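You operate a simulated robot arm through the tools that you are given. There is no shell and no other tool.

The job below is to be done with a simulated robot arm. You get a single attempt, and the scene is never put back.

Task
Run the teal-banded cup in the plate in under the lit lamp box.
Fine: lamp switch on, slide open, see the light, press One row once; then slide closed and lamp switch off.
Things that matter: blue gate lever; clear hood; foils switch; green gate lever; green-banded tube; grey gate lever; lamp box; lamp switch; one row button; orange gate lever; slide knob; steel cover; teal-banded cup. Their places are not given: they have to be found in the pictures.

Only the result counts: the job must be done as asked and must still hold three seconds after the hand-in. Knocking over, shifting, dropping, spilling or breaking anything else fails it.

Robot
A 7-joint arm with a fingered hand, fixed in place. Base frame: the origin is on the floor under the middle of its stand, x ahead of it, y to its left, z up; the work surface is at about z = 620. Units: mm, degrees, N and s.
It reaches about 1333 mm from its shoulder. Its first joint turns from -69.0 to 172.0 degrees. Payload 5 kg.
The tool frame sits at the grasp point between the pads (the TCP): z along the fingers, y along the line on which they close. The tips reach 32 mm beyond it. The gripper opens to 160 mm; its body begins 89 mm behind the TCP. The gripper is a hand of 3 fingers: y runs from the thumb to the fingers, the wrist lies at [0, 0, -252] in the tool frame, and closing takes about 1.5 s.
Orientation is that of the tool frame in the base frame, as a unit quaternion [w, x, y, z]. With the fingers straight down and closing along the base's y, the tool's x points along the base's -x, its y along +y and its z along -z.

Tools
- The arm moves only by the tool apply_moves. Its argument "commands" is a list of rows, each a list of 6 numbers: the shift along the tool's x, y, z in units of 20 mm (1.0 is 20 mm), then the turn, a rotation vector about the tool's x, y, z in units of 8 degrees (1.0 is 8 degrees). In form: [[dx, dy, dz, wx, wy, wz], ...]. A call has 1 to 20 rows; each row shifts and turns the commanded pose from where the row before left it, along the tool's axes as they then stand. "claw" is the opening in per cent of the stroke, from 0 (shut) to 100 (fully open), set as the call begins (left out, the last holds). A call with a number of a shift or a turn outside -1 to 1 is refused whole. Each row takes 0.2 s and may step no farther than 50 mm and 8.6 degrees from the row before; otherwise, or with a gripper value out of range, the whole call is refused. A pose out of reach is approached as far as the arm can. The call stops where the force on the tool passes 40 N (or 10 N more than at its start, if that is more) or the arm is blocked; 0.2 s more then pass. The fingers move at their own pace (about 108 mm/s each) and stop on an object; they squeeze with about 29 N. The grip force told is the motor's: it shows also when the fingers shut on nothing. Time passes only in rows, and 0.2 s behind the last, so rows that do not move let the fingers close. It gives the time, the measured TCP pose, the force on the tool (base axes), the opening and the grip force at its end, in the units of the frame above (readings bear some noise), with the torque about the TCP (base axes, N m) and any sound that the robot's microphone picked up, and new pictures: "pictures" is both (left out), scene, wrist or none.
- Cameras (640 x 400 px; columns grow to the right, rows downward): "scene" is fixed at [57.3, 485.8, 1480.7]; the picture's right is [-0.45, -0.89, 0.00], its down [-0.38, 0.19, -0.91] and it looks along [0.81, -0.41, -0.42] (base axes); focal length 318 px, centre (320, 200). "wrist" rides on the gripper at [65, -4, -116] in the tool frame; the picture's right is [0.06, 1.00, 0.00], its down [-0.87, 0.05, -0.49] and it looks along [-0.49, 0.03, 0.87] (tool axes); focal length 261 px, centre (320, 200).
- lift_body(by): slides the trunk up (or, below 0, down) by that many mm; the arm rides with it, the base frame stays. It gives what a move gives, with no picture.
- set_fingers(finger1, finger2, thumb_bend): sets how far each is bent, from 0 (flat) to 1 (curled in); at 0.3 the hand is open as for a grip, at 0.7 the pads meet at the TCP. One left out holds its place. A second passes; each finger stops where it meets its share of the squeeze, and holds until it gets a number again. A gripper value or a shape takes the hand back. It gives what a move gives, with no picture; readings hold the bend of each and the force on the fingers (four entries, about 0 where the hand has none), thumb and palm.
- preshape(shape): the hand has 3 fingers and takes this shape, open, in about a second: jaw (thumb against the fingers, like two jaws); tri (thumb and two fingers); tip (a fingertip pinch); poke (one finger out to press); point (the index stretched); flat (the hand flat); cup (the hand cupped); fist (a fist). The gripper value then closes the fingers along that shape, each until it touches; the sizes above hold for jaw. It gives what a move gives, with no picture.
- pixel_to_xyz(camera, pixels): there is no depth. For up to 12 entries [column, row, z] of the newest picture of that camera ("zoom" is the newest enlarged one), the place [x, y] in the base frame at which the ray of that pixel passes the height z, good to about 2 mm, but the place of the scene camera against the robot may be out by one fixed shift of up to 18 mm in any direction. No time passes.
- zoom(camera, box): a new picture of the part [left, top, right, bottom] of that camera's present view, enlarged. No time passes.
- finish_job(): hands the job in; it is judged then, once.

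Leave the gripper open and the arm clear of the work at the hand-in unless told otherwise.

The tools are called after "Emit:" by a JSON object that holds its "api" and its "payload". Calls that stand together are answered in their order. apply_moves: Moves the arm, as the interface text tells. Its arguments: {"type":"object","properties":{"commands":{"type":"array"},"claw":{"type":"number"},"pictures":{"type":"string","enum":["both","scene","wrist","none"]}},"required":["commands"]} The other tools are called the same way: lift_body (by) moves the trunk up or down; preshape (shape) gives the hand a shape; set_fingers (finger1, finger2, thumb_bend) moves the fingers one by one; pixel_to_xyz (camera, pixels) gives the place at which the rays of pixels pass given heights; zoom (camera, box) takes an enlarged picture of a part of a camera's view; finish_job () hands the job in.

At the start:

```text
time_s: 0.0
ee_pos: [596.8, -351.8, 1113.8]
ee_rot: [0.0, 0.0, 1.0, 0.0]
ft_force: [-0.2, -0.2, -0.4]
ft_torque: [0.0, 0.03, 0.03]
gripper_width: 159.9
grip_force: 0.1
shape: jaw
bend: [0.3, 0.3, 0.3]
finger forces: [0.0, 0.0, 0.0, 0.0, 0.0, 0.0]
trunk travel left (down, up): [-575.0, 365.0]
```

scene: 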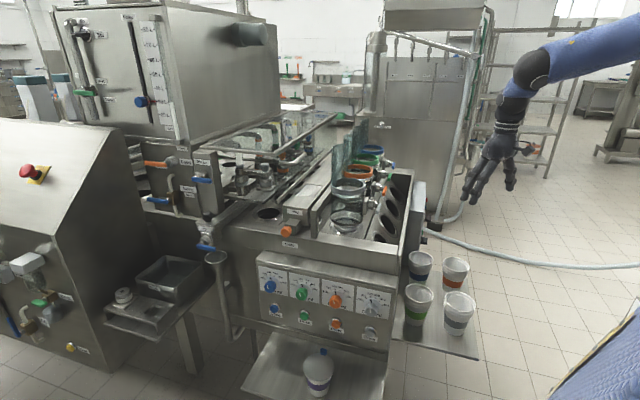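
wrist: 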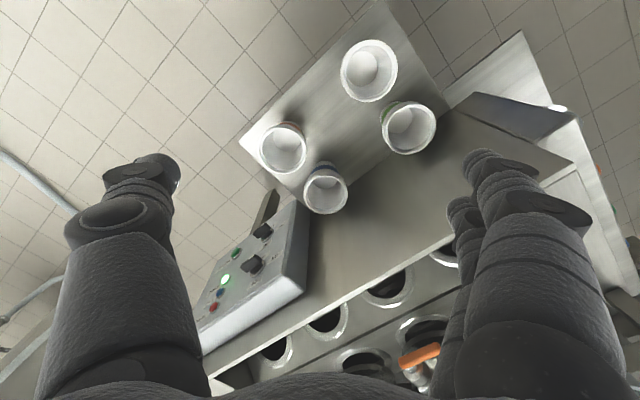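

I see a busy machine with gate levers, cups, and panels. First I take enlarged views of the scene to find the things named.

Emit:
{"api": "zoom", "payload": {"camera": "scene", "box": [200, 100, 440, 250]}}

Emit:
{"api": "zoom", "payload": {"camera": "scene", "box": [220, 220, 480, 400]}}

Emit:
{"api": "zoom", "payload": {"camera": "scene", "box": [0, 0, 240, 150]}}

Emit:
{"api": "zoom", "payload": {"camera": "scene", "box": [0, 220, 240, 370]}}

Emit:
{"api": "zoom", "payload": {"camera": "scene", "box": [120, 120, 280, 260]}}

```text
2.67 times, centred on (320, 175) of scene
```

zoom: 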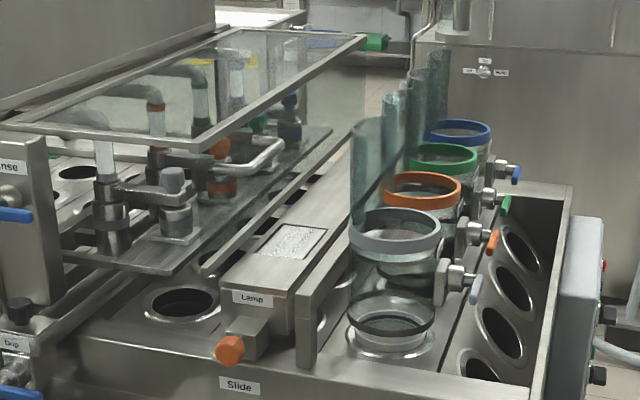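

```text
2.22 times, centred on (350, 310) of scene
```

zoom: 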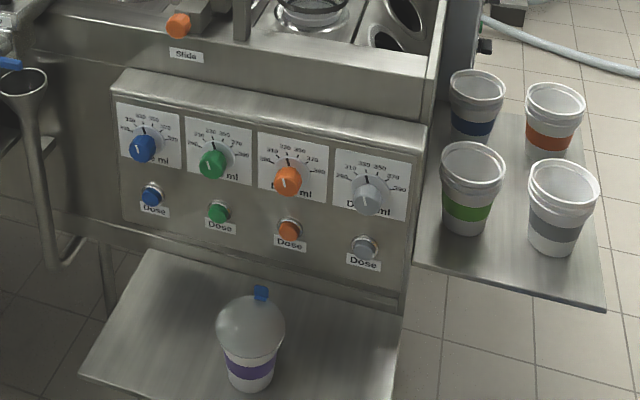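

```text
2.67 times, centred on (120, 75) of scene
```

zoom: 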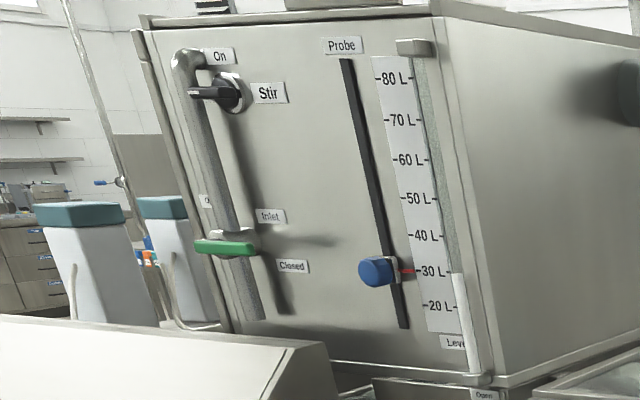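

```text
2.67 times, centred on (120, 295) of scene
```

zoom: 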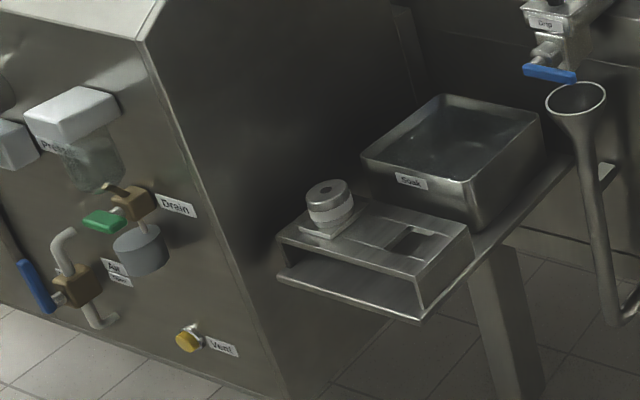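

```text
2.86 times, centred on (200, 190) of scene
```

zoom: 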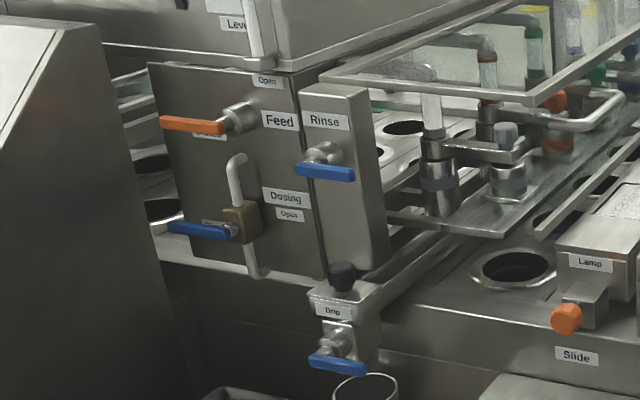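

I saw no teal-banded cup yet. The control box at the right side of the machine, seen in the wrist view around (255,270), likely holds the switches. I enlarge the wrist view there and other parts.

Emit:
{"api": "zoom", "payload": {"camera": "wrist", "box": [180, 180, 340, 350]}}

Emit:
{"api": "zoom", "payload": {"camera": "wrist", "box": [200, 240, 480, 400]}}

Emit:
{"api": "zoom", "payload": {"camera": "scene", "box": [320, 130, 440, 250]}}

Emit:
{"api": "zoom", "payload": {"camera": "scene", "box": [210, 100, 350, 200]}}

Emit:
{"api": "zoom", "payload": {"camera": "scene", "box": [240, 170, 340, 255]}}

```text
2.35 times, centred on (260, 265) of wrist
```

zoom: 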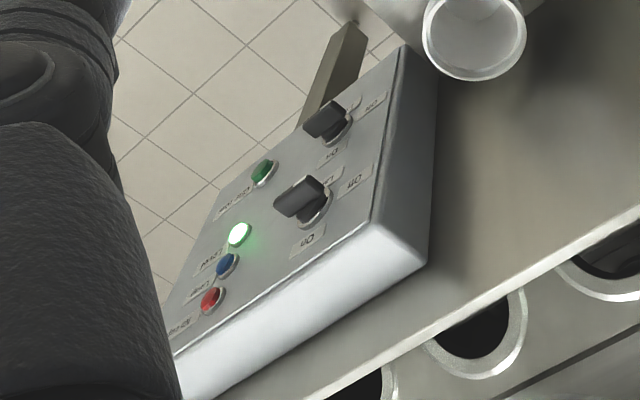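

```text
2.29 times, centred on (340, 320) of wrist
```

zoom: 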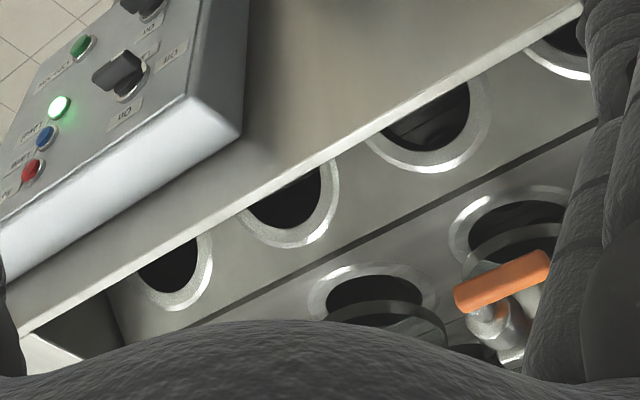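

```text
3.33 times, centred on (380, 190) of scene
```

zoom: 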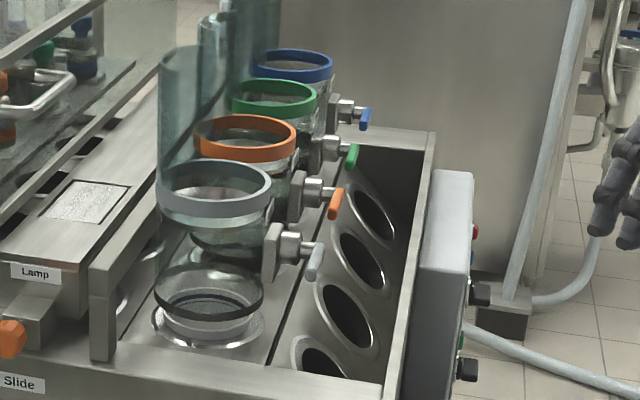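

```text
4.00 times, centred on (280, 150) of scene
```

zoom: 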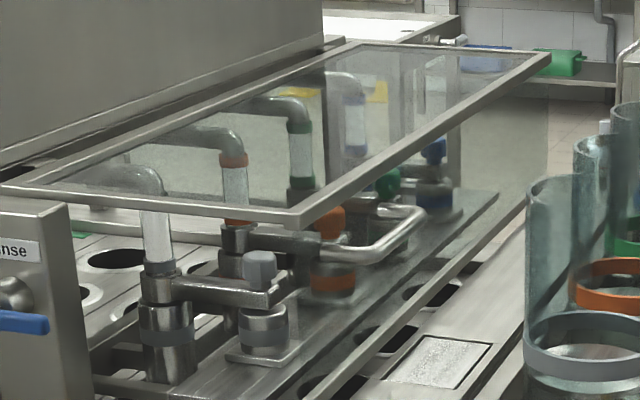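

```text
4.71 times, centred on (290, 212) of scene
```

zoom: 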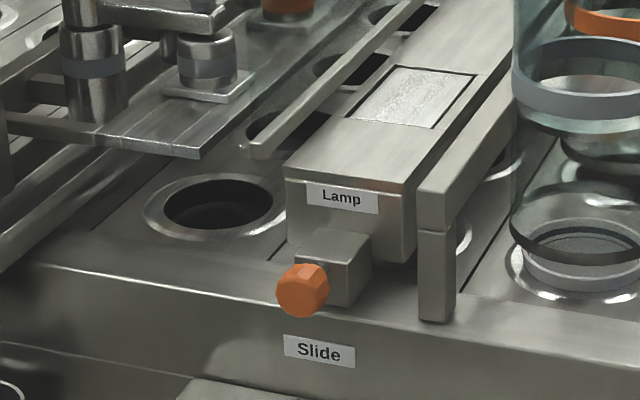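

The control box at the right has two black rotary switches, a green button, and a lit green light. I cross-check positions using rays at several heights from both cameras to triangulate.

Emit:
{"api": "pixel_to_xyz", "payload": {"camera": "scene", "pixels": [[428, 218, 800], [428, 218, 900], [428, 218, 1000], [424, 241, 800], [424, 241, 900], [424, 241, 1000], [287, 231, 900], [287, 231, 1000], [376, 210, 900], [376, 210, 1000], [440, 300, 620], [440, 300, 800]]}}

Emit:
{"api": "pixel_to_xyz", "payload": {"camera": "wrist", "pixels": [[251.5, 265, 800], [251.5, 265, 900], [251.5, 265, 1000], [262, 231, 800], [262, 231, 900], [262, 231, 1000], [237, 252, 900], [369, 70, 620], [369, 70, 700], [369, 70, 800], [283, 147, 700], [283, 147, 800]]}}

```text
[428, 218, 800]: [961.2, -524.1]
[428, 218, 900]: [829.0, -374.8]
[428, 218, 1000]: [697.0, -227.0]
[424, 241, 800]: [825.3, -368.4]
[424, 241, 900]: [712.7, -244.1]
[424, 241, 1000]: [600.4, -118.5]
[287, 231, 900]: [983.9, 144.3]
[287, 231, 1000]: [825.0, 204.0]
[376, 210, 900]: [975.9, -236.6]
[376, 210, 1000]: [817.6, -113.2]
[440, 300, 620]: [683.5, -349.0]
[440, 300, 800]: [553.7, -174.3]
```

```text
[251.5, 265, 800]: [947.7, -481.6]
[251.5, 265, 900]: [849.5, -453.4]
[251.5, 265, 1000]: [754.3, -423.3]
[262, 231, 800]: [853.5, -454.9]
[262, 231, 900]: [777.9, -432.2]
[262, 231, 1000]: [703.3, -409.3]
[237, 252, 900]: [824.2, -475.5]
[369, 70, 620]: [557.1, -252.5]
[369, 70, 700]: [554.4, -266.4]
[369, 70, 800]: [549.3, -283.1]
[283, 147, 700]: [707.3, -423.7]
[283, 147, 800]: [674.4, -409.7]
```

The two rotary switches work out near (905, -466, 840) and (905, -466, 735) on a vertical face towards -y. I move the arm out towards -y and +x, then turn so the wrist camera looks at that panel.

Emit:
{"api": "apply_moves", "payload": {"commands": [[-0.775, -0.954, 0.41, 0, 0, 0], [-0.775, -0.954, 0.41, 0, 0, 0], [-0.775, -0.954, 0.41, 0, 0, 0], [-0.775, -0.954, 0.41, 0, 0, 0], [-0.775, -0.954, 0.41, 0, 0, 0], [-0.775, -0.954, 0.41, 0, 0, 0], [-0.775, -0.954, 0.41, 0, 0, 0], [-0.775, -0.954, 0.41, 0, 0, 0], [-0.775, -0.954, 0.41, 0, 0, 0], [-0.775, -0.954, 0.41, 0, 0, 0], [-0.775, -0.954, 0.41, 0, 0, 0], [-0.775, -0.954, 0.41, 0, 0, 0], [-0.775, -0.954, 0.41, 0, 0, 0], [-0.775, -0.954, 0.41, 0, 0, 0]]}}

```text
time_s: 3.0
ee_pos: [814.1, -620.4, 997.9]
ee_rot: [0.0, 0.0, 1.0, -0.001]
ft_force: [0.5, 0.4, 0.2]
ft_torque: [0.0, 0.0, 0.01]
gripper_width: 160.1
grip_force: 0.0
shape: jaw
bend: [0.3, 0.3, 0.3]
finger forces: [0.0, 0.0, 0.1, 0.0, 0.0, 0.0]
trunk travel left (down, up): [-575.0, 365.0]
```

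scene: 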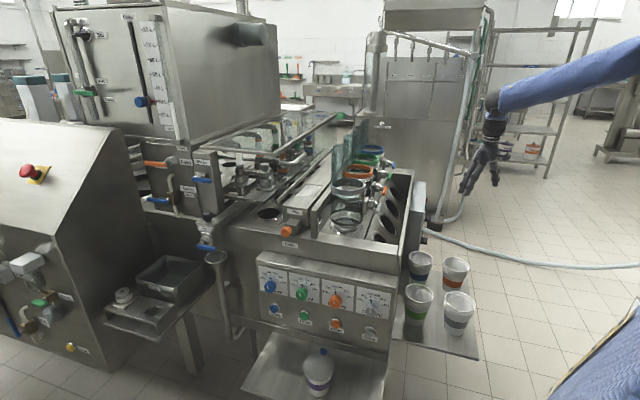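
wrist: 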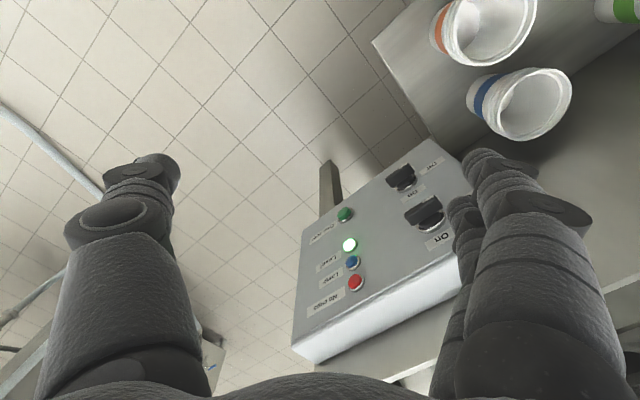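

The move went freely. Now I turn the hand by 60° about the vertical and tilt it 45° so the camera faces the panel.

Emit:
{"api": "apply_moves", "payload": {"commands": [[0, 0, 0, 0, 0, -0.9375], [0, 0, 0, 0, 0, -0.9375], [0, 0, 0, 0, 0, -0.9375], [0, 0, 0, 0, 0, -0.9375], [0, 0, 0, 0, 0, -0.9375], [0, 0, 0, 0, 0, -0.9375], [0, 0, 0, 0, 0, -0.9375], [0, 0, 0, 0, 0, -0.9375], [0, 0, 0, 0, -0.9375, 0], [0, 0, 0, 0, -0.9375, 0], [0, 0, 0, 0, -0.9375, 0], [0, 0, 0, 0, -0.9375, 0], [0, 0, 0, 0, -0.9375, 0], [0, 0, 0, 0, -0.9375, 0]]}}

```text
time_s: 6.0
ee_pos: [813.6, -620.9, 998.3]
ee_rot: [0.333, -0.462, 0.799, 0.192]
ft_force: [0.0, 0.0, -0.3]
ft_torque: [0.04, -0.01, -0.01]
gripper_width: 159.9
grip_force: 0.0
shape: jaw
bend: [0.3, 0.3, 0.3]
finger forces: [0.1, 0.0, 0.1, 0.0, 0.0, 0.0]
trunk travel left (down, up): [-575.0, 365.0]
```

scene: 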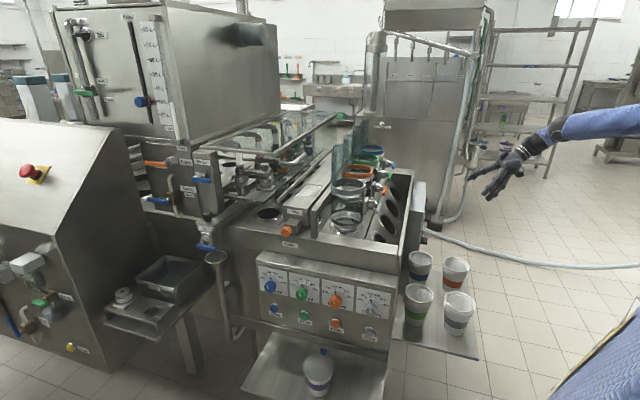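
wrist: 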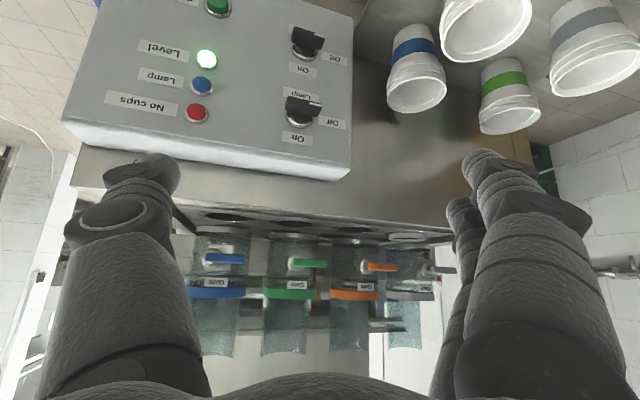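

Very good view (rotated 180°). I see lights Level (green lit), Lamp (blue), No cups (red), switches and cups. I enlarge it to read it.

Emit:
{"api": "zoom", "payload": {"camera": "wrist", "box": [230, 10, 370, 160]}}

Emit:
{"api": "zoom", "payload": {"camera": "wrist", "box": [60, 0, 240, 150]}}

Emit:
{"api": "zoom", "payload": {"camera": "wrist", "box": [180, 200, 460, 380]}}

Emit:
{"api": "zoom", "payload": {"camera": "wrist", "box": [370, 0, 640, 140]}}

```text
2.67 times, centred on (300, 85) of wrist
```

zoom: 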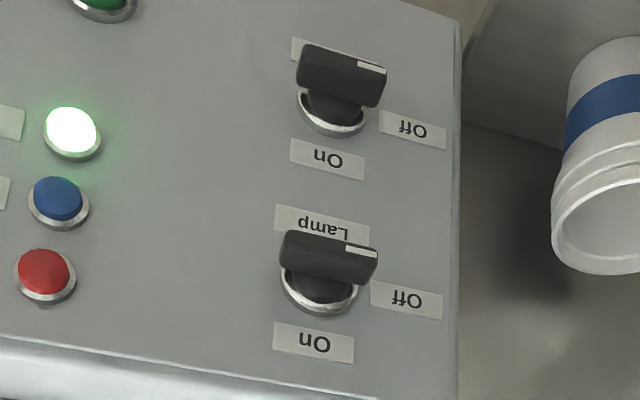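

```text
2.67 times, centred on (150, 75) of wrist
```

zoom: 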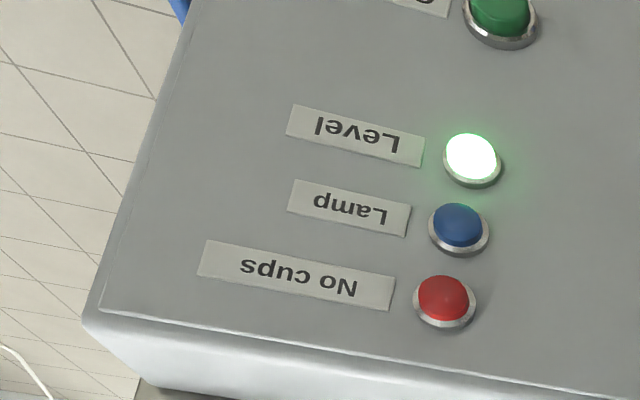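

```text
2.22 times, centred on (320, 290) of wrist
```

zoom: 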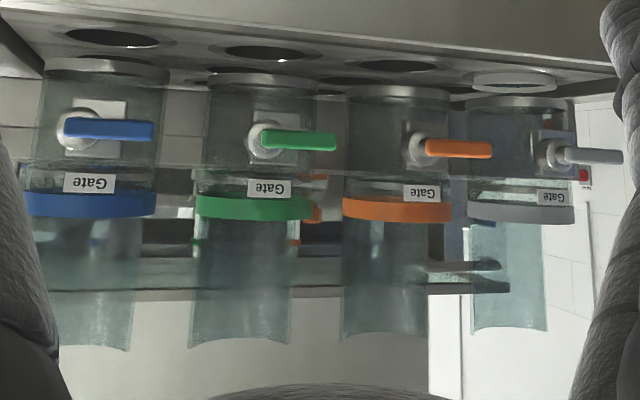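

```text
2.37 times, centred on (505, 70) of wrist
```

zoom: 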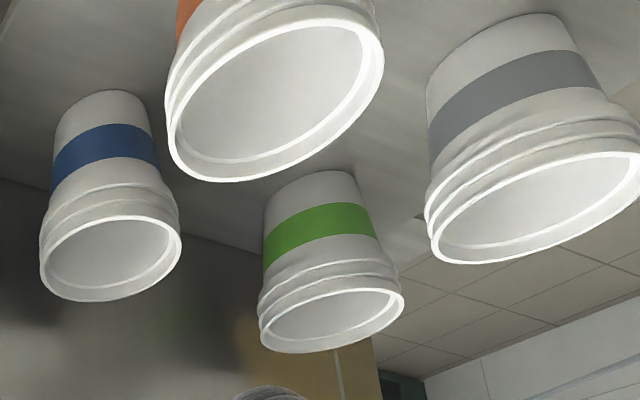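

Both switches point to Off; the upper real one (lower in the picture, near (303,107)) is Lamp, the other is presumably Foils. A pale rim in the grey lane's well under the gate tubes may be the teal-banded cup. I compute rays for the switches, button and panel corners.

Emit:
{"api": "pixel_to_xyz", "payload": {"camera": "wrist", "pixels": [[303, 106.7, 800], [303, 106.7, 840], [303, 106.7, 880], [308, 42, 700], [308, 42, 740], [308, 42, 780], [217, 6, 700], [217, 6, 740], [217, 6, 780], [351, 166, 860], [351, 166, 900], [63, 123, 880]]}}

Emit:
{"api": "zoom", "payload": {"camera": "wrist", "box": [380, 190, 460, 250]}}

```text
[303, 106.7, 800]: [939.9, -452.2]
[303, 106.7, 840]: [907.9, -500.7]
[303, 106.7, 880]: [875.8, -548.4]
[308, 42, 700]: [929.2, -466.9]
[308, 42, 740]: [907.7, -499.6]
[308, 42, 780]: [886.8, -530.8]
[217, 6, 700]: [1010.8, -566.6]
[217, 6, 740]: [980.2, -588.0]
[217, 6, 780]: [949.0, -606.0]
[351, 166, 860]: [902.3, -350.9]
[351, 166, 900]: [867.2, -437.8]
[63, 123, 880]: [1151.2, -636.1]
```

```text
6.67 times, centred on (420, 220) of wrist
```

zoom: 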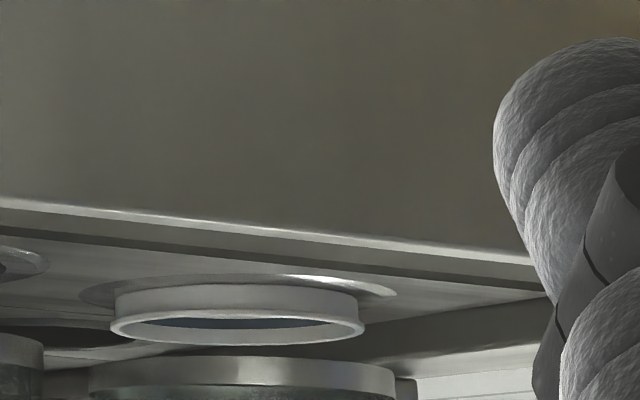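

The white rim in the grey lane's well is a cup sitting in the plate (the row just before the lamp box), most likely the teal-banded one. From the rays, the panel seems turned: its face looks towards about (-0.74,-0.67). I lower and shift the camera for a second view of the panel so as to triangulate exactly.

Emit:
{"api": "pixel_to_xyz", "payload": {"camera": "wrist", "pixels": [[415, 97, 720], [415, 97, 760], [510, 115, 720], [510, 115, 760], [351, 180, 860], [351, 180, 880], [80, 143, 860], [80, 143, 880], [206, 60, 740], [206, 60, 780], [201, 86, 760], [201, 86, 800]]}}

Emit:
{"api": "apply_moves", "payload": {"commands": [[0.5, 0, 0.5, 0, 0, 0], [0.5, 0, 0.5, 0, 0, 0], [0.5, 0, 0.5, 0, 0, 0], [0.5, 0, 0.5, 0, 0, 0], [0.5, 0, 0.5, 0, 0, 0], [0.5, 0, 0.5, 0, 0, 0], [0.5, 0, 0.5, 0, 0, 0], [0.5, 0, 0.5, 0, 0, 0]], "pictures": "wrist"}}

```text
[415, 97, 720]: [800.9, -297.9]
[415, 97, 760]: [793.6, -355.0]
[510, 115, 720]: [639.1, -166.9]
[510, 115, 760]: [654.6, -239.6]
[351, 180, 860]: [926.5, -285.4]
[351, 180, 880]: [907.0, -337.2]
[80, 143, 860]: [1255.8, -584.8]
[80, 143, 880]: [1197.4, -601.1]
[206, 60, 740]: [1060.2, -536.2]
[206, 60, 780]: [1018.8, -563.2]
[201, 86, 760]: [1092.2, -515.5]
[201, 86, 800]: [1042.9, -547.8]
```

```text
time_s: 7.8
ee_pos: [813.5, -621.5, 884.9]
ee_rot: [0.331, -0.462, 0.8, 0.192]
ft_force: [0.3, -0.2, -0.4]
ft_torque: [0.03, -0.01, 0.0]
gripper_width: 160.0
grip_force: 0.0
shape: jaw
bend: [0.3, 0.3, 0.3]
finger forces: [0.0, 0.0, 0.0, 0.0, 0.1, 0.1]
trunk travel left (down, up): [-575.0, 365.0]
```

wrist: 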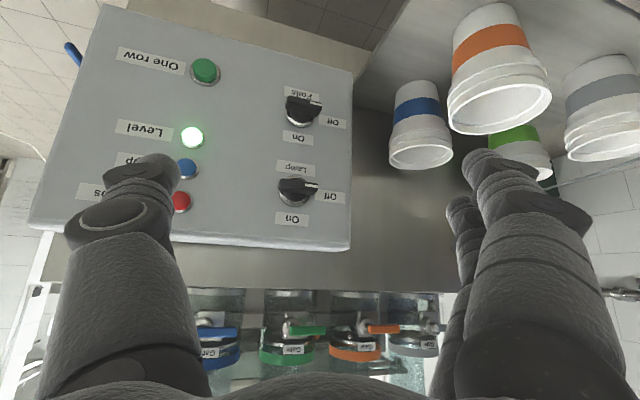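

Now I read "One row" at the green button (206,70), "Foils" and "Lamp" switches. I zoom in for exact pixels.

Emit:
{"api": "zoom", "payload": {"camera": "wrist", "box": [160, 40, 360, 165]}}

Emit:
{"api": "zoom", "payload": {"camera": "wrist", "box": [240, 150, 400, 250]}}

Emit:
{"api": "pixel_to_xyz", "payload": {"camera": "wrist", "pixels": [[298, 186, 800], [298, 186, 840], [303, 109, 680], [303, 109, 720], [206, 70, 620], [206, 70, 680], [192, 137, 720], [192, 137, 760], [415, 150, 740], [415, 150, 780], [351, 249, 860], [351, 249, 900]]}}

```text
3.20 times, centred on (260, 102) of wrist
```

zoom: 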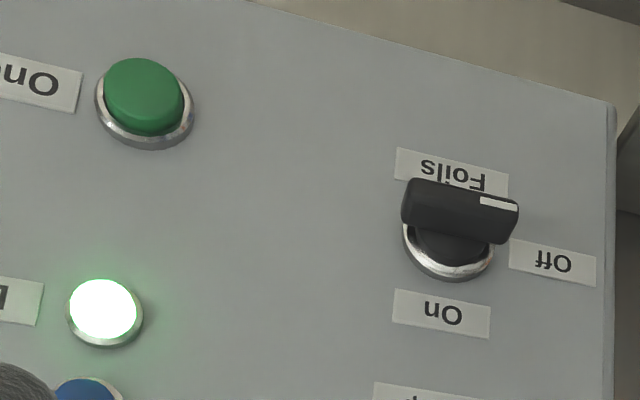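

```text
4.00 times, centred on (320, 200) of wrist
```

zoom: 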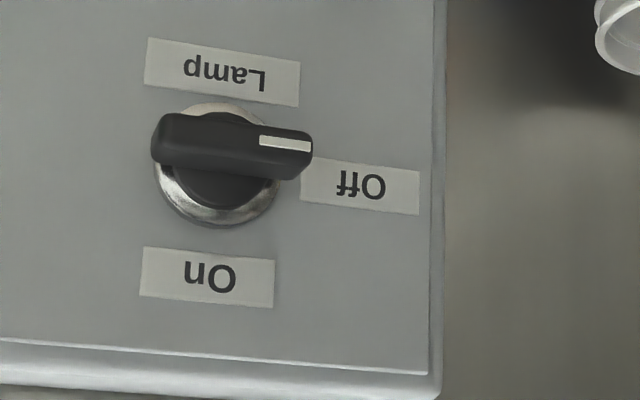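

```text
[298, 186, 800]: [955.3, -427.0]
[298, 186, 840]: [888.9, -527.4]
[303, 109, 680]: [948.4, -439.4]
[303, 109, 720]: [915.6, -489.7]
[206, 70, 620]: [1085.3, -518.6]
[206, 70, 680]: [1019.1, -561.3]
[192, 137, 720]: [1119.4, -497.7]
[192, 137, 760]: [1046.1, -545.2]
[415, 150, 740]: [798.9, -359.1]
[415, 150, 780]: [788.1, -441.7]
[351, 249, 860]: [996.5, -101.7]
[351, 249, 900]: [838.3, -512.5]
```

By triangulating labels in two views I find that the panel is a vertical plane turned by 45°: x+y ≈ 473, outward normal (-0.707,-0.707). The Lamp switch bar lies near (924,-475,819). I now turn the hand so that it points straight at the panel, closing vertically (yaw -15°, pitch 45°, roll -90°), staying well in front of it.

Emit:
{"api": "apply_moves", "payload": {"commands": [[0, 0, 0, 0.663, 0, 0.663], [0, 0, 0, 0.663, 0, 0.663], [0, 0, 0, 0, -0.9375, 0], [0, 0, 0, 0, -0.9375, 0], [0, 0, 0, 0, -0.9375, 0], [0, 0, 0, 0, -0.9375, 0], [0, 0, 0, 0, -0.9375, 0], [0, 0, 0, 0, -0.9375, 0]]}}

```text
time_s: 9.6
ee_pos: [796.7, -615.1, 910.0]
ee_rot: [0.653, -0.269, 0.655, 0.27]
ft_force: [-0.7, 1.3, 1.1]
ft_torque: [-0.03, 0.06, -0.08]
gripper_width: 160.0
grip_force: 0.1
shape: jaw
bend: [0.3, 0.3, 0.3]
finger forces: [0.0, 0.0, 0.1, 0.1, 0.0, 0.0]
out of reach, approached as far as the arm can: row 8
trunk travel left (down, up): [-575.0, 365.0]
```

scene: 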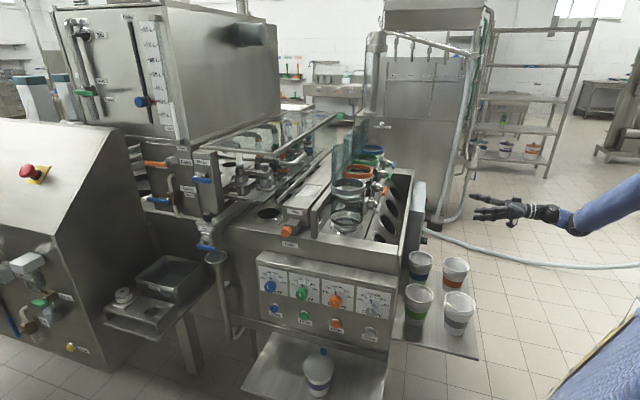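
wrist: 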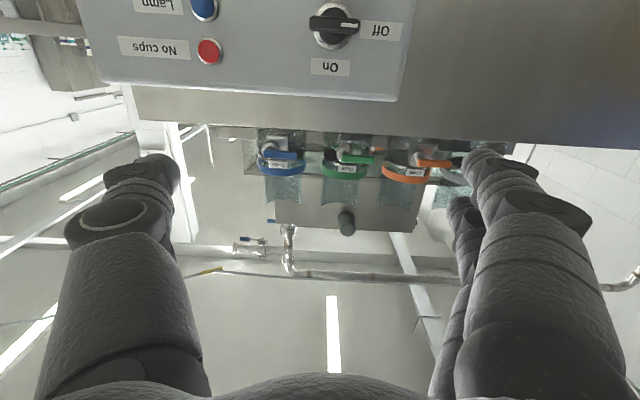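

The last pose was out of reach by about 30 mm because the shoulder is high. I lower the trunk by 200 mm (nothing is below the hand there), then check the picture.

Emit:
{"api": "lift_body", "payload": {"by": -150}}

Emit:
{"api": "apply_moves", "payload": {"commands": [[0, 0, 0, 0, 0, 0]]}}

```text
time_s: 11.3
ee_pos: [798.3, -613.6, 759.3]
ee_rot: [0.654, -0.27, 0.653, 0.27]
ft_force: [-0.6, -0.6, 0.3]
ft_torque: [-0.05, 0.01, -0.01]
gripper_width: 160.3
grip_force: 0.0
shape: jaw
bend: [0.3, 0.3, 0.3]
finger forces: [0.1, 0.0, 0.0, 0.1, 0.1, 0.1]
trunk travel left (down, up): [-425.0, 515.0]
```

```text
time_s: 11.8
ee_pos: [796.4, -613.6, 758.6]
ee_rot: [0.653, -0.271, 0.653, 0.271]
ft_force: [1.0, 0.4, 0.4]
ft_torque: [-0.01, 0.01, 0.0]
gripper_width: 159.9
grip_force: 0.1
shape: jaw
bend: [0.3, 0.3, 0.3]
finger forces: [0.1, 0.0, 0.0, 0.1, 0.0, 0.0]
trunk travel left (down, up): [-425.0, 515.0]
```

scene: 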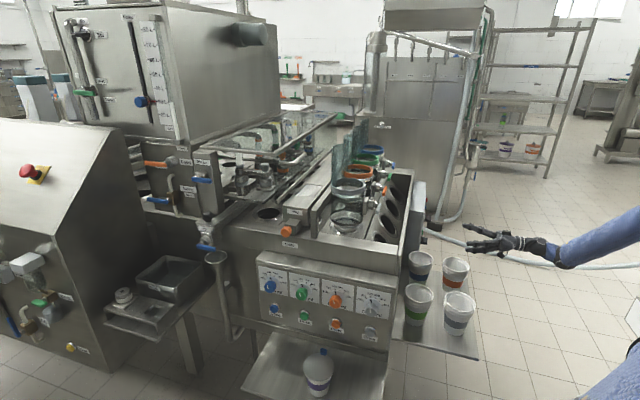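
wrist: 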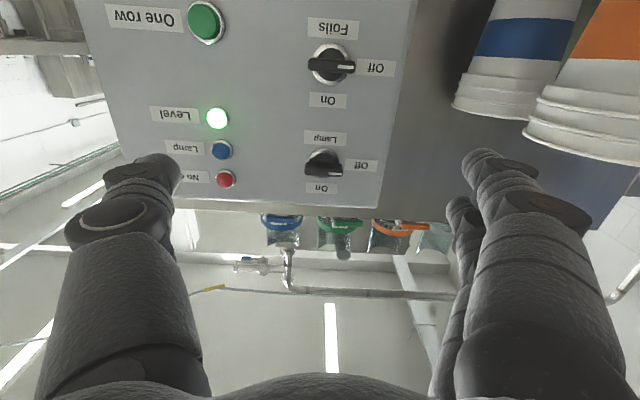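

Lowering worked without contact. Now the panel is seen square-on (turned by 180°). I zoom on the switches to refine their places.

Emit:
{"api": "zoom", "payload": {"camera": "wrist", "box": [260, 10, 420, 210]}}

Emit:
{"api": "zoom", "payload": {"camera": "wrist", "box": [90, 0, 260, 200]}}

Emit:
{"api": "pixel_to_xyz", "payload": {"camera": "wrist", "pixels": [[323, 163, 810], [323, 163, 815], [323, 163, 820], [331, 65, 700], [331, 65, 704], [207, 22, 675], [207, 22, 670]]}}

```text
2.00 times, centred on (340, 110) of wrist
```

zoom: 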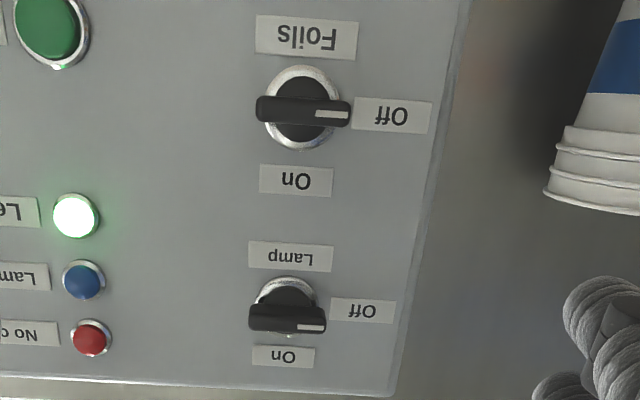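

```text
2.00 times, centred on (175, 100) of wrist
```

zoom: 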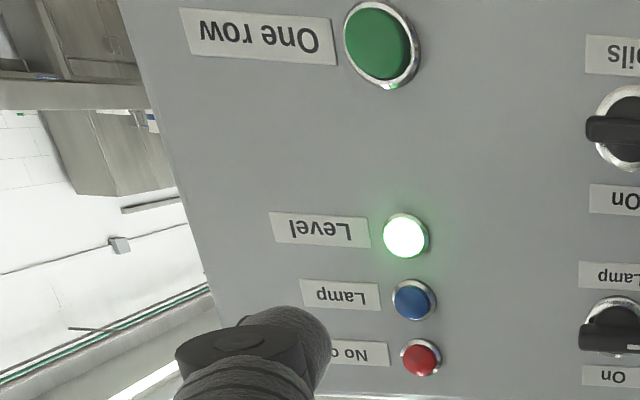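

```text
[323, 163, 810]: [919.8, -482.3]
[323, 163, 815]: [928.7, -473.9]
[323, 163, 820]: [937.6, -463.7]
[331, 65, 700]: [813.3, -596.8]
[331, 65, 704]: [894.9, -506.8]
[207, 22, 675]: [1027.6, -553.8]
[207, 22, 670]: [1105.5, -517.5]
```

The Lamp bar refines to machine coordinates U≈989, T≈315, Z≈818 (U along (0.707,-0.707), T along (0.707,0.707)); it is level, pointing to Off. I roll the hand by -90° so that thumb and fingers close vertically, with half opening.

Emit:
{"api": "apply_moves", "payload": {"commands": [[0, 0, 0, 0, 0, -0.9375], [0, 0, 0, 0, 0, -0.9375], [0, 0, 0, 0, 0, -0.9375], [0, 0, 0, 0, 0, -0.9375], [0, 0, 0, 0, 0, -0.9375], [0, 0, 0, 0, 0, -0.9375], [0, 0, 0, 0, 0, -0.9375], [0, 0, 0, 0, 0, -0.9375], [0, 0, 0, 0, 0, -0.9375], [0, 0, 0, 0, 0, -0.9375], [0, 0, 0, 0, 0, -0.9375], [0, 0, 0, 0, 0, -0.9375]], "claw": 50}}

```text
time_s: 14.3
ee_pos: [797.5, -614.1, 758.4]
ee_rot: [-0.653, 0.654, -0.27, 0.271]
ft_force: [-0.1, 0.6, -0.2]
ft_torque: [-0.01, -0.02, -0.03]
gripper_width: 80.8
grip_force: 0.0
shape: jaw
bend: [0.72, 0.72, 0.7]
finger forces: [0.0, 0.1, 0.0, 0.0, 0.1, 0.1]
trunk travel left (down, up): [-425.0, 515.0]
```

scene: 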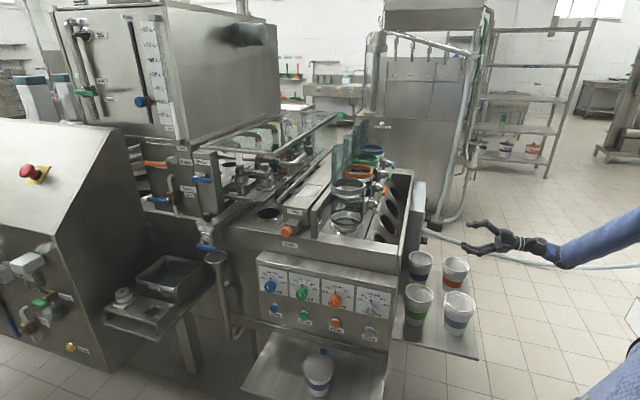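
wrist: 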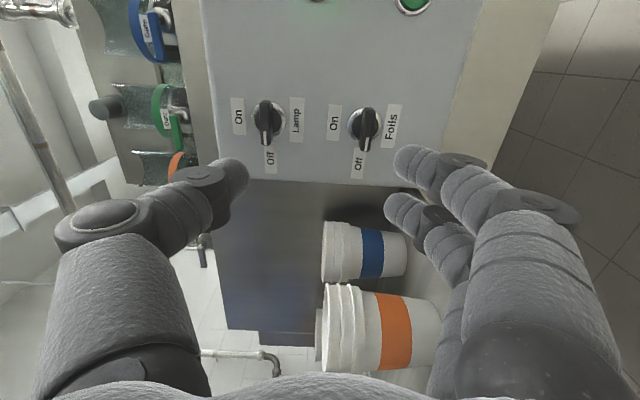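

The roll succeeded and the Lamp switch is at (266,120) in the wrist view. I move to the knob's height and approach in stages.

Emit:
{"api": "apply_moves", "payload": {"commands": [[-0.145, -0.993, 0.9, 0, 0, 0], [-0.145, -0.993, 0.9, 0, 0, 0], [-0.145, -0.993, 0.9, 0, 0, 0], [0, 0, 0.8, 0, 0, 0], [0, 0, 0.8, 0, 0, 0]]}}

```text
time_s: 15.6
ee_pos: [853.8, -548.0, 819.8]
ee_rot: [-0.653, 0.654, -0.271, 0.27]
ft_force: [0.2, -0.6, 0.2]
ft_torque: [0.01, 0.0, 0.0]
gripper_width: 80.7
grip_force: 0.0
shape: jaw
bend: [0.72, 0.72, 0.7]
finger forces: [0.0, 0.1, 0.0, 0.1, 0.1, 0.0]
trunk travel left (down, up): [-425.0, 515.0]
```

scene: 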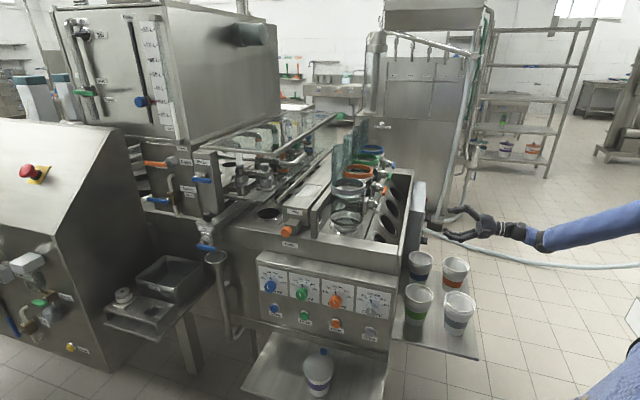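
wrist: 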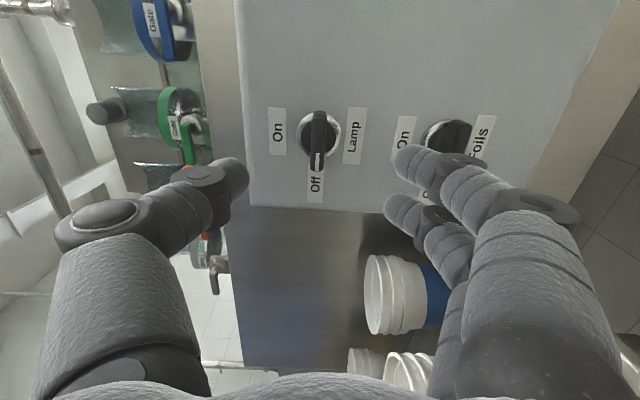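

The knob (318,140) is aligned with the image centre axis (the grasp point is at the image centre). I approach 60 mm more with a 1.5 mm rise.

Emit:
{"api": "apply_moves", "payload": {"commands": [[0, -0.025, 0.75, 0, 0, 0], [0, -0.025, 0.75, 0, 0, 0], [0, -0.025, 0.75, 0, 0, 0], [0, 0, 0.75, 0, 0, 0]]}}

```text
time_s: 16.6
ee_pos: [893.6, -504.9, 820.5]
ee_rot: [-0.653, 0.654, -0.271, 0.27]
ft_force: [0.1, -0.2, -0.5]
ft_torque: [-0.02, -0.02, -0.04]
gripper_width: 80.5
grip_force: 0.0
shape: jaw
bend: [0.72, 0.72, 0.7]
finger forces: [0.0, 0.0, 0.0, 0.1, 0.0, 0.0]
trunk travel left (down, up): [-425.0, 515.0]
```

scene: 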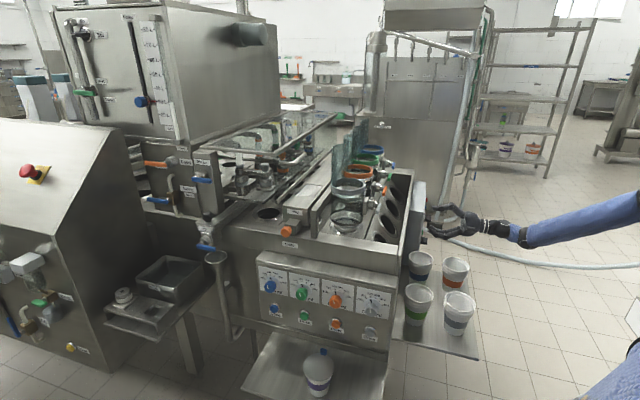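
wrist: 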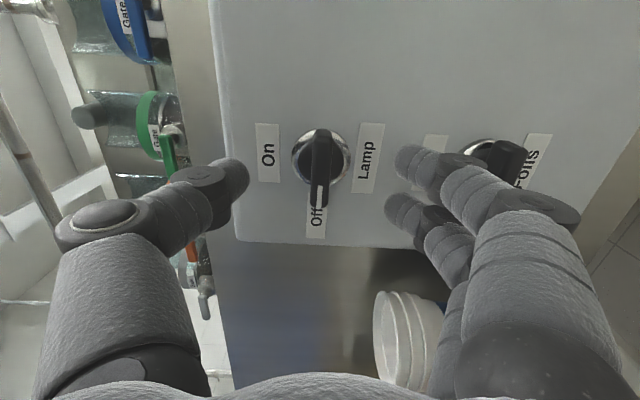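

Aligned well. I go 18 mm further, then close on the bar.

Emit:
{"api": "apply_moves", "payload": {"commands": [[0.03, 0, 0.45, 0, 0, 0], [0.03, 0, 0.45, 0, 0, 0]], "pictures": "wrist"}}

Emit:
{"api": "apply_moves", "payload": {"commands": [[0, 0, 0, 0, 0, 0], [0, 0, 0, 0, 0, 0], [0, 0, 0, 0, 0, 0], [0, 0, 0, 0, 0, 0], [0, 0, 0, 0, 0, 0], [0, 0, 0, 0, 0, 0]], "claw": 0}}

```text
time_s: 17.1
ee_pos: [908.0, -493.0, 820.1]
ee_rot: [0.654, -0.653, 0.271, -0.271]
ft_force: [0.2, -0.1, -0.6]
ft_torque: [0.01, -0.02, 0.01]
gripper_width: 80.5
grip_force: 0.1
shape: jaw
bend: [0.72, 0.72, 0.7]
finger forces: [0.1, 0.0, 0.0, 0.0, 0.0, 0.0]
trunk travel left (down, up): [-425.0, 515.0]
```

wrist: 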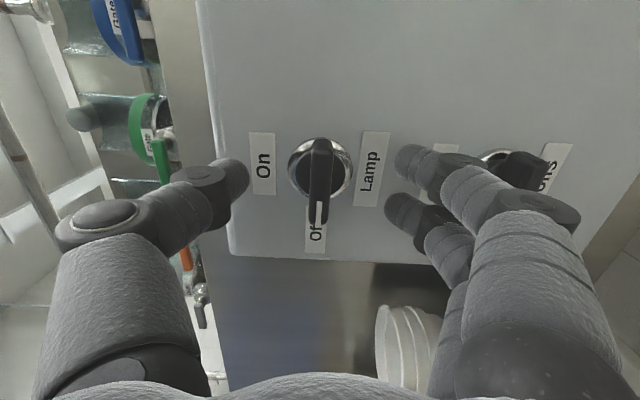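

```text
time_s: 18.6
ee_pos: [908.0, -492.5, 821.6]
ee_rot: [0.654, -0.653, 0.27, -0.27]
ft_force: [3.8, 2.3, -0.3]
ft_torque: [-0.05, 0.04, -0.03]
gripper_width: 6.6
grip_force: 28.3
shape: jaw
bend: [0.71, 0.71, 0.7]
finger forces: [12.9, 12.8, 0.0, 0.0, 25.1, 0.0]
trunk travel left (down, up): [-425.0, 515.0]
```

scene: 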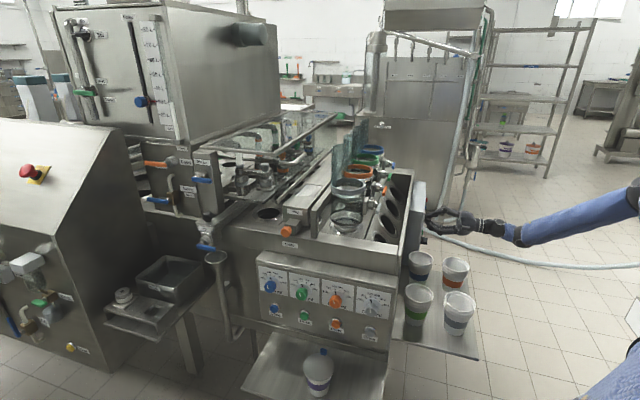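
wrist: 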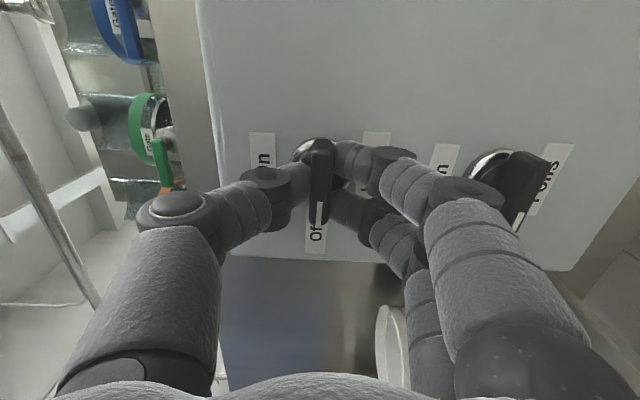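

Gripped the bar (thumb 25 N, fingers 13 N each, 6.6 mm). Now I turn about the finger axis by +32° first and check.

Emit:
{"api": "apply_moves", "payload": {"commands": [[0, 0, 0, 0, 0, 0.9375], [0, 0, 0, 0, 0, 0.9375], [0, 0, 0, 0, 0, 0.9375], [0, 0, 0, 0, 0, 0.9375]], "pictures": "wrist"}}

```text
time_s: 19.6
ee_pos: [908.4, -492.8, 819.6]
ee_rot: [0.701, -0.561, 0.431, -0.092]
ft_force: [3.4, 3.8, -0.8]
ft_torque: [-0.11, 0.04, 0.03]
gripper_width: 6.7
grip_force: 28.8
shape: jaw
bend: [0.71, 0.71, 0.7]
finger forces: [13.0, 13.9, 0.0, 0.0, 24.9, 0.0]
trunk travel left (down, up): [-425.0, 515.0]
```

wrist: 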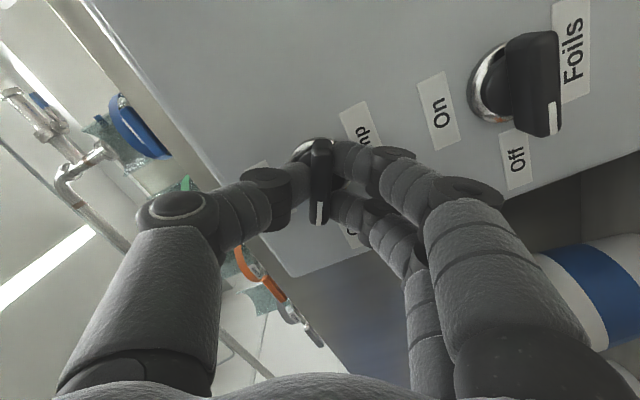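

The bar turns with the hand. I continue the remaining 60° in two parts.

Emit:
{"api": "apply_moves", "payload": {"commands": [[0, 0, 0, 0, 0, 0.9375], [0, 0, 0, 0, 0, 0.9375], [0, 0, 0, 0, 0, 0.9375], [0, 0, 0, 0, 0, 0.9375]], "pictures": "wrist"}}

Emit:
{"api": "apply_moves", "payload": {"commands": [[0, 0, 0, 0, 0, 0.9375], [0, 0, 0, 0, 0, 0.9375], [0, 0, 0, 0, 0, 0.9375], [0, 0, 0, 0, 0, 0.9375]]}}

```text
time_s: 20.6
ee_pos: [908.2, -493.1, 820.2]
ee_rot: [0.7, -0.43, 0.562, 0.094]
ft_force: [0.2, 5.7, -6.2]
ft_torque: [-0.13, 0.05, 0.16]
gripper_width: 6.5
grip_force: 29.1
shape: jaw
bend: [0.71, 0.71, 0.7]
finger forces: [15.1, 16.0, 0.0, 0.0, 23.9, 0.0]
trunk travel left (down, up): [-425.0, 515.0]
```

wrist: 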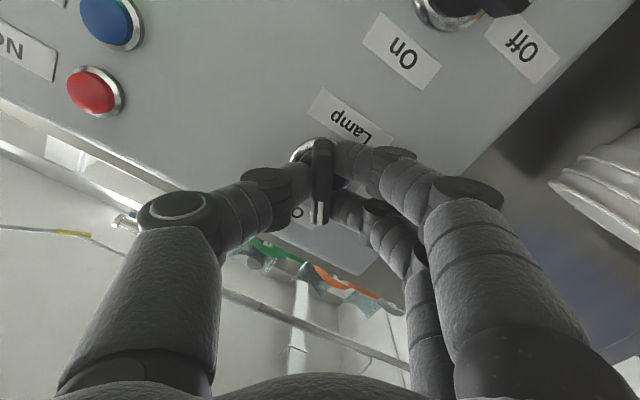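

```text
time_s: 21.6
ee_pos: [907.5, -492.3, 820.6]
ee_rot: [0.652, -0.27, 0.654, 0.272]
ft_force: [-1.4, 8.2, -10.0]
ft_torque: [-0.16, 0.07, 0.19]
gripper_width: 6.4
grip_force: 29.3
shape: jaw
bend: [0.71, 0.71, 0.7]
finger forces: [14.8, 15.6, 0.0, 0.0, 24.4, 0.1]
trunk travel left (down, up): [-425.0, 515.0]
```

scene: 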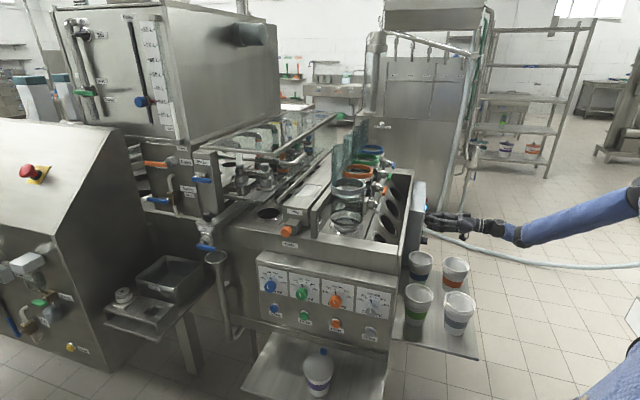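
wrist: 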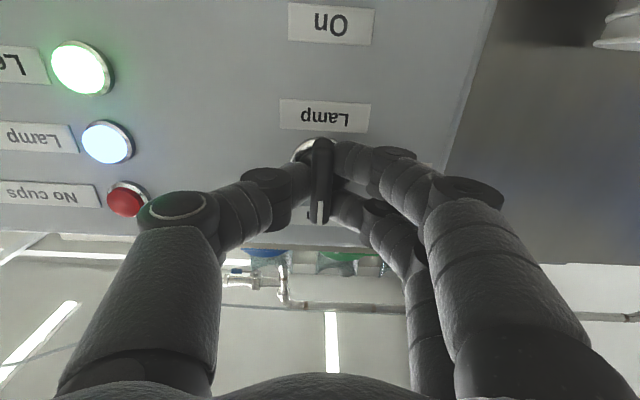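

The Lamp light on the panel now glows blue at (108,142): the lamp is on. I open the hand and back straight out.

Emit:
{"api": "apply_moves", "payload": {"commands": [[0, 0, 0, 0, 0, 0], [0, 0, 0, 0, 0, 0], [0, 0, 0, 0, 0, 0], [0, 0, -0.5, 0, 0, 0], [0, 0, -1, 0, 0, 0], [0, 0, -1, 0, 0, 0], [0, 0, -1, 0, 0, 0], [0, 0, -1, 0, 0, 0], [0, 0, -1, 0, 0, 0], [0, 0, -1, 0, 0, 0], [0, 0, -1, 0, 0, 0]], "claw": 50}}

```text
time_s: 23.9
ee_pos: [803.3, -598.6, 821.8]
ee_rot: [0.654, -0.27, 0.654, 0.27]
ft_force: [0.4, 0.1, -0.3]
ft_torque: [0.01, 0.03, 0.0]
gripper_width: 79.0
grip_force: 0.0
shape: jaw
bend: [0.72, 0.72, 0.7]
finger forces: [0.0, 0.0, 0.0, 0.1, 0.1, 0.0]
trunk travel left (down, up): [-425.0, 515.0]
```

scene: 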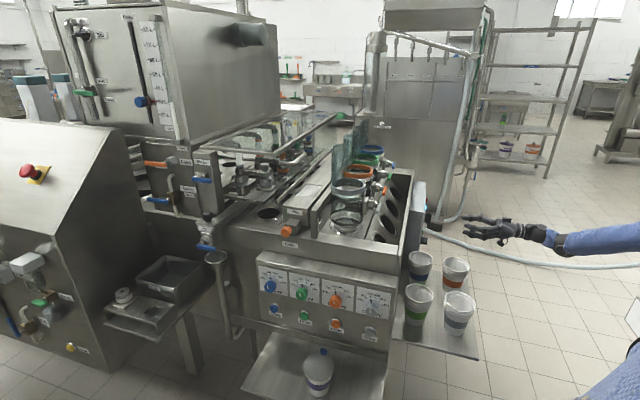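
wrist: 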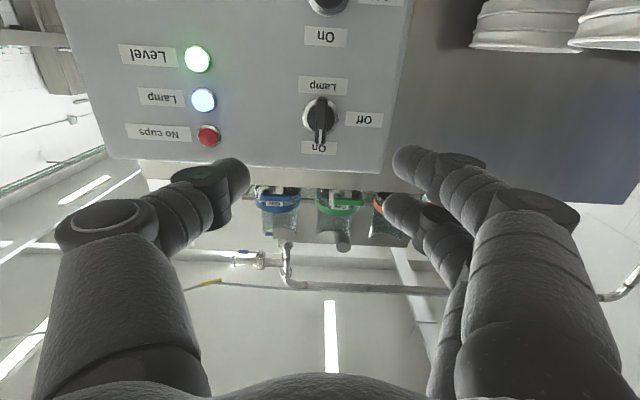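

Switch now at On. Next is the slide knob at scene (287,231). I raise the trunk back and get ray estimates for the objects near the knob in the scene camera.

Emit:
{"api": "pixel_to_xyz", "payload": {"camera": "scene", "pixels": [[287, 231, 900], [287, 231, 950], [112, 132, 1000], [112, 132, 1100], [65, 250, 900], [65, 250, 1000], [215, 257, 800], [215, 257, 900], [207, 247, 850], [203, 180, 1000], [35, 172, 1000], [35, 172, 1100]]}}

Emit:
{"api": "lift_body", "payload": {"by": 200}}

```text
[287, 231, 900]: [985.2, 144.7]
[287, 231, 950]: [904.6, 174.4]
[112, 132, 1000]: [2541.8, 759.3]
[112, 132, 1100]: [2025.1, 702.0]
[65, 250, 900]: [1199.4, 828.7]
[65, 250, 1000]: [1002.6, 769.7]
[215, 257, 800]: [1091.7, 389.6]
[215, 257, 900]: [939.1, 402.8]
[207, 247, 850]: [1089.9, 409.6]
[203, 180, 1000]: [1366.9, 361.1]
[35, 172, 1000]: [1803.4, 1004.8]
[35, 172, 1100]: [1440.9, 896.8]
```

```text
time_s: 26.1
ee_pos: [803.9, -599.6, 1020.9]
ee_rot: [0.654, -0.27, 0.653, 0.27]
ft_force: [0.4, -0.1, -0.3]
ft_torque: [-0.01, 0.0, 0.01]
gripper_width: 79.3
grip_force: 0.0
shape: jaw
bend: [0.72, 0.72, 0.7]
finger forces: [0.0, 0.1, 0.0, 0.0, 0.0, 0.0]
trunk travel left (down, up): [-625.0, 315.0]
```

I now yaw the hand by -90° (it will point to the machine's front direction u) in free space, then tilt 45° down.

Emit:
{"api": "apply_moves", "payload": {"commands": [[0, 0, -1, 0, 0, 0], [0, 0, -1, 0, 0, 0], [0, 0, 0, 0.9375, 0, 0], [0, 0, 0, 0.9375, 0, 0], [0, 0, 0, 0.9375, 0, 0], [0, 0, 0, 0.9375, 0, 0], [0, 0, 0, 0.9375, 0, 0], [0, 0, 0, 0.9375, 0, 0], [0, 0, 0, 0.9375, 0, 0], [0, 0, 0, 0.9375, 0, 0], [0, 0, 0, 0.9375, 0, 0], [0, 0, 0, 0.9375, 0, 0], [0, 0, 0, 0.9375, 0, 0], [0, 0, 0, 0.9375, 0, 0]]}}

```text
time_s: 29.1
ee_pos: [774.5, -627.5, 1021.8]
ee_rot: [0.652, 0.271, 0.654, -0.271]
ft_force: [0.9, 0.3, 0.4]
ft_torque: [0.03, 0.0, 0.01]
gripper_width: 79.8
grip_force: 0.1
shape: jaw
bend: [0.72, 0.72, 0.7]
finger forces: [0.0, 0.1, 0.1, 0.0, 0.1, 0.1]
trunk travel left (down, up): [-625.0, 315.0]
```

scene: 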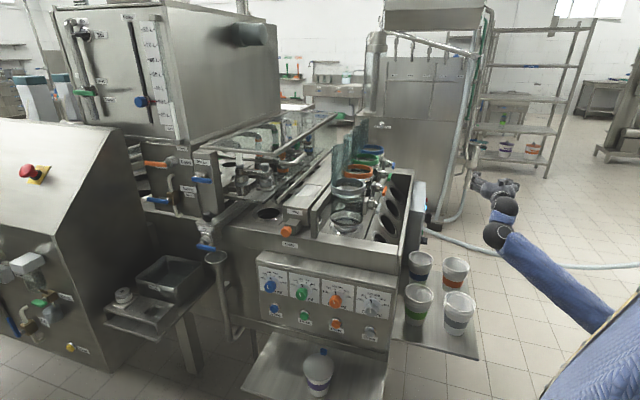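
wrist: 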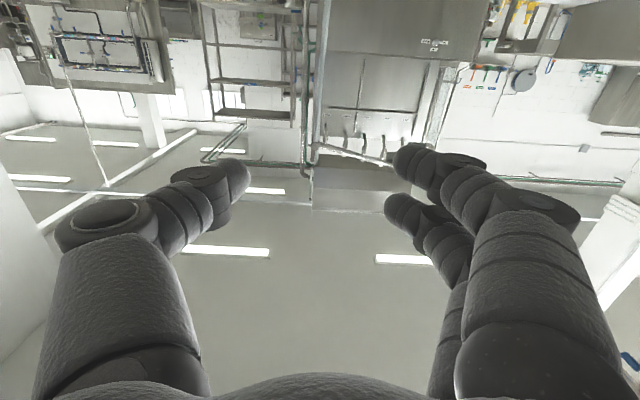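

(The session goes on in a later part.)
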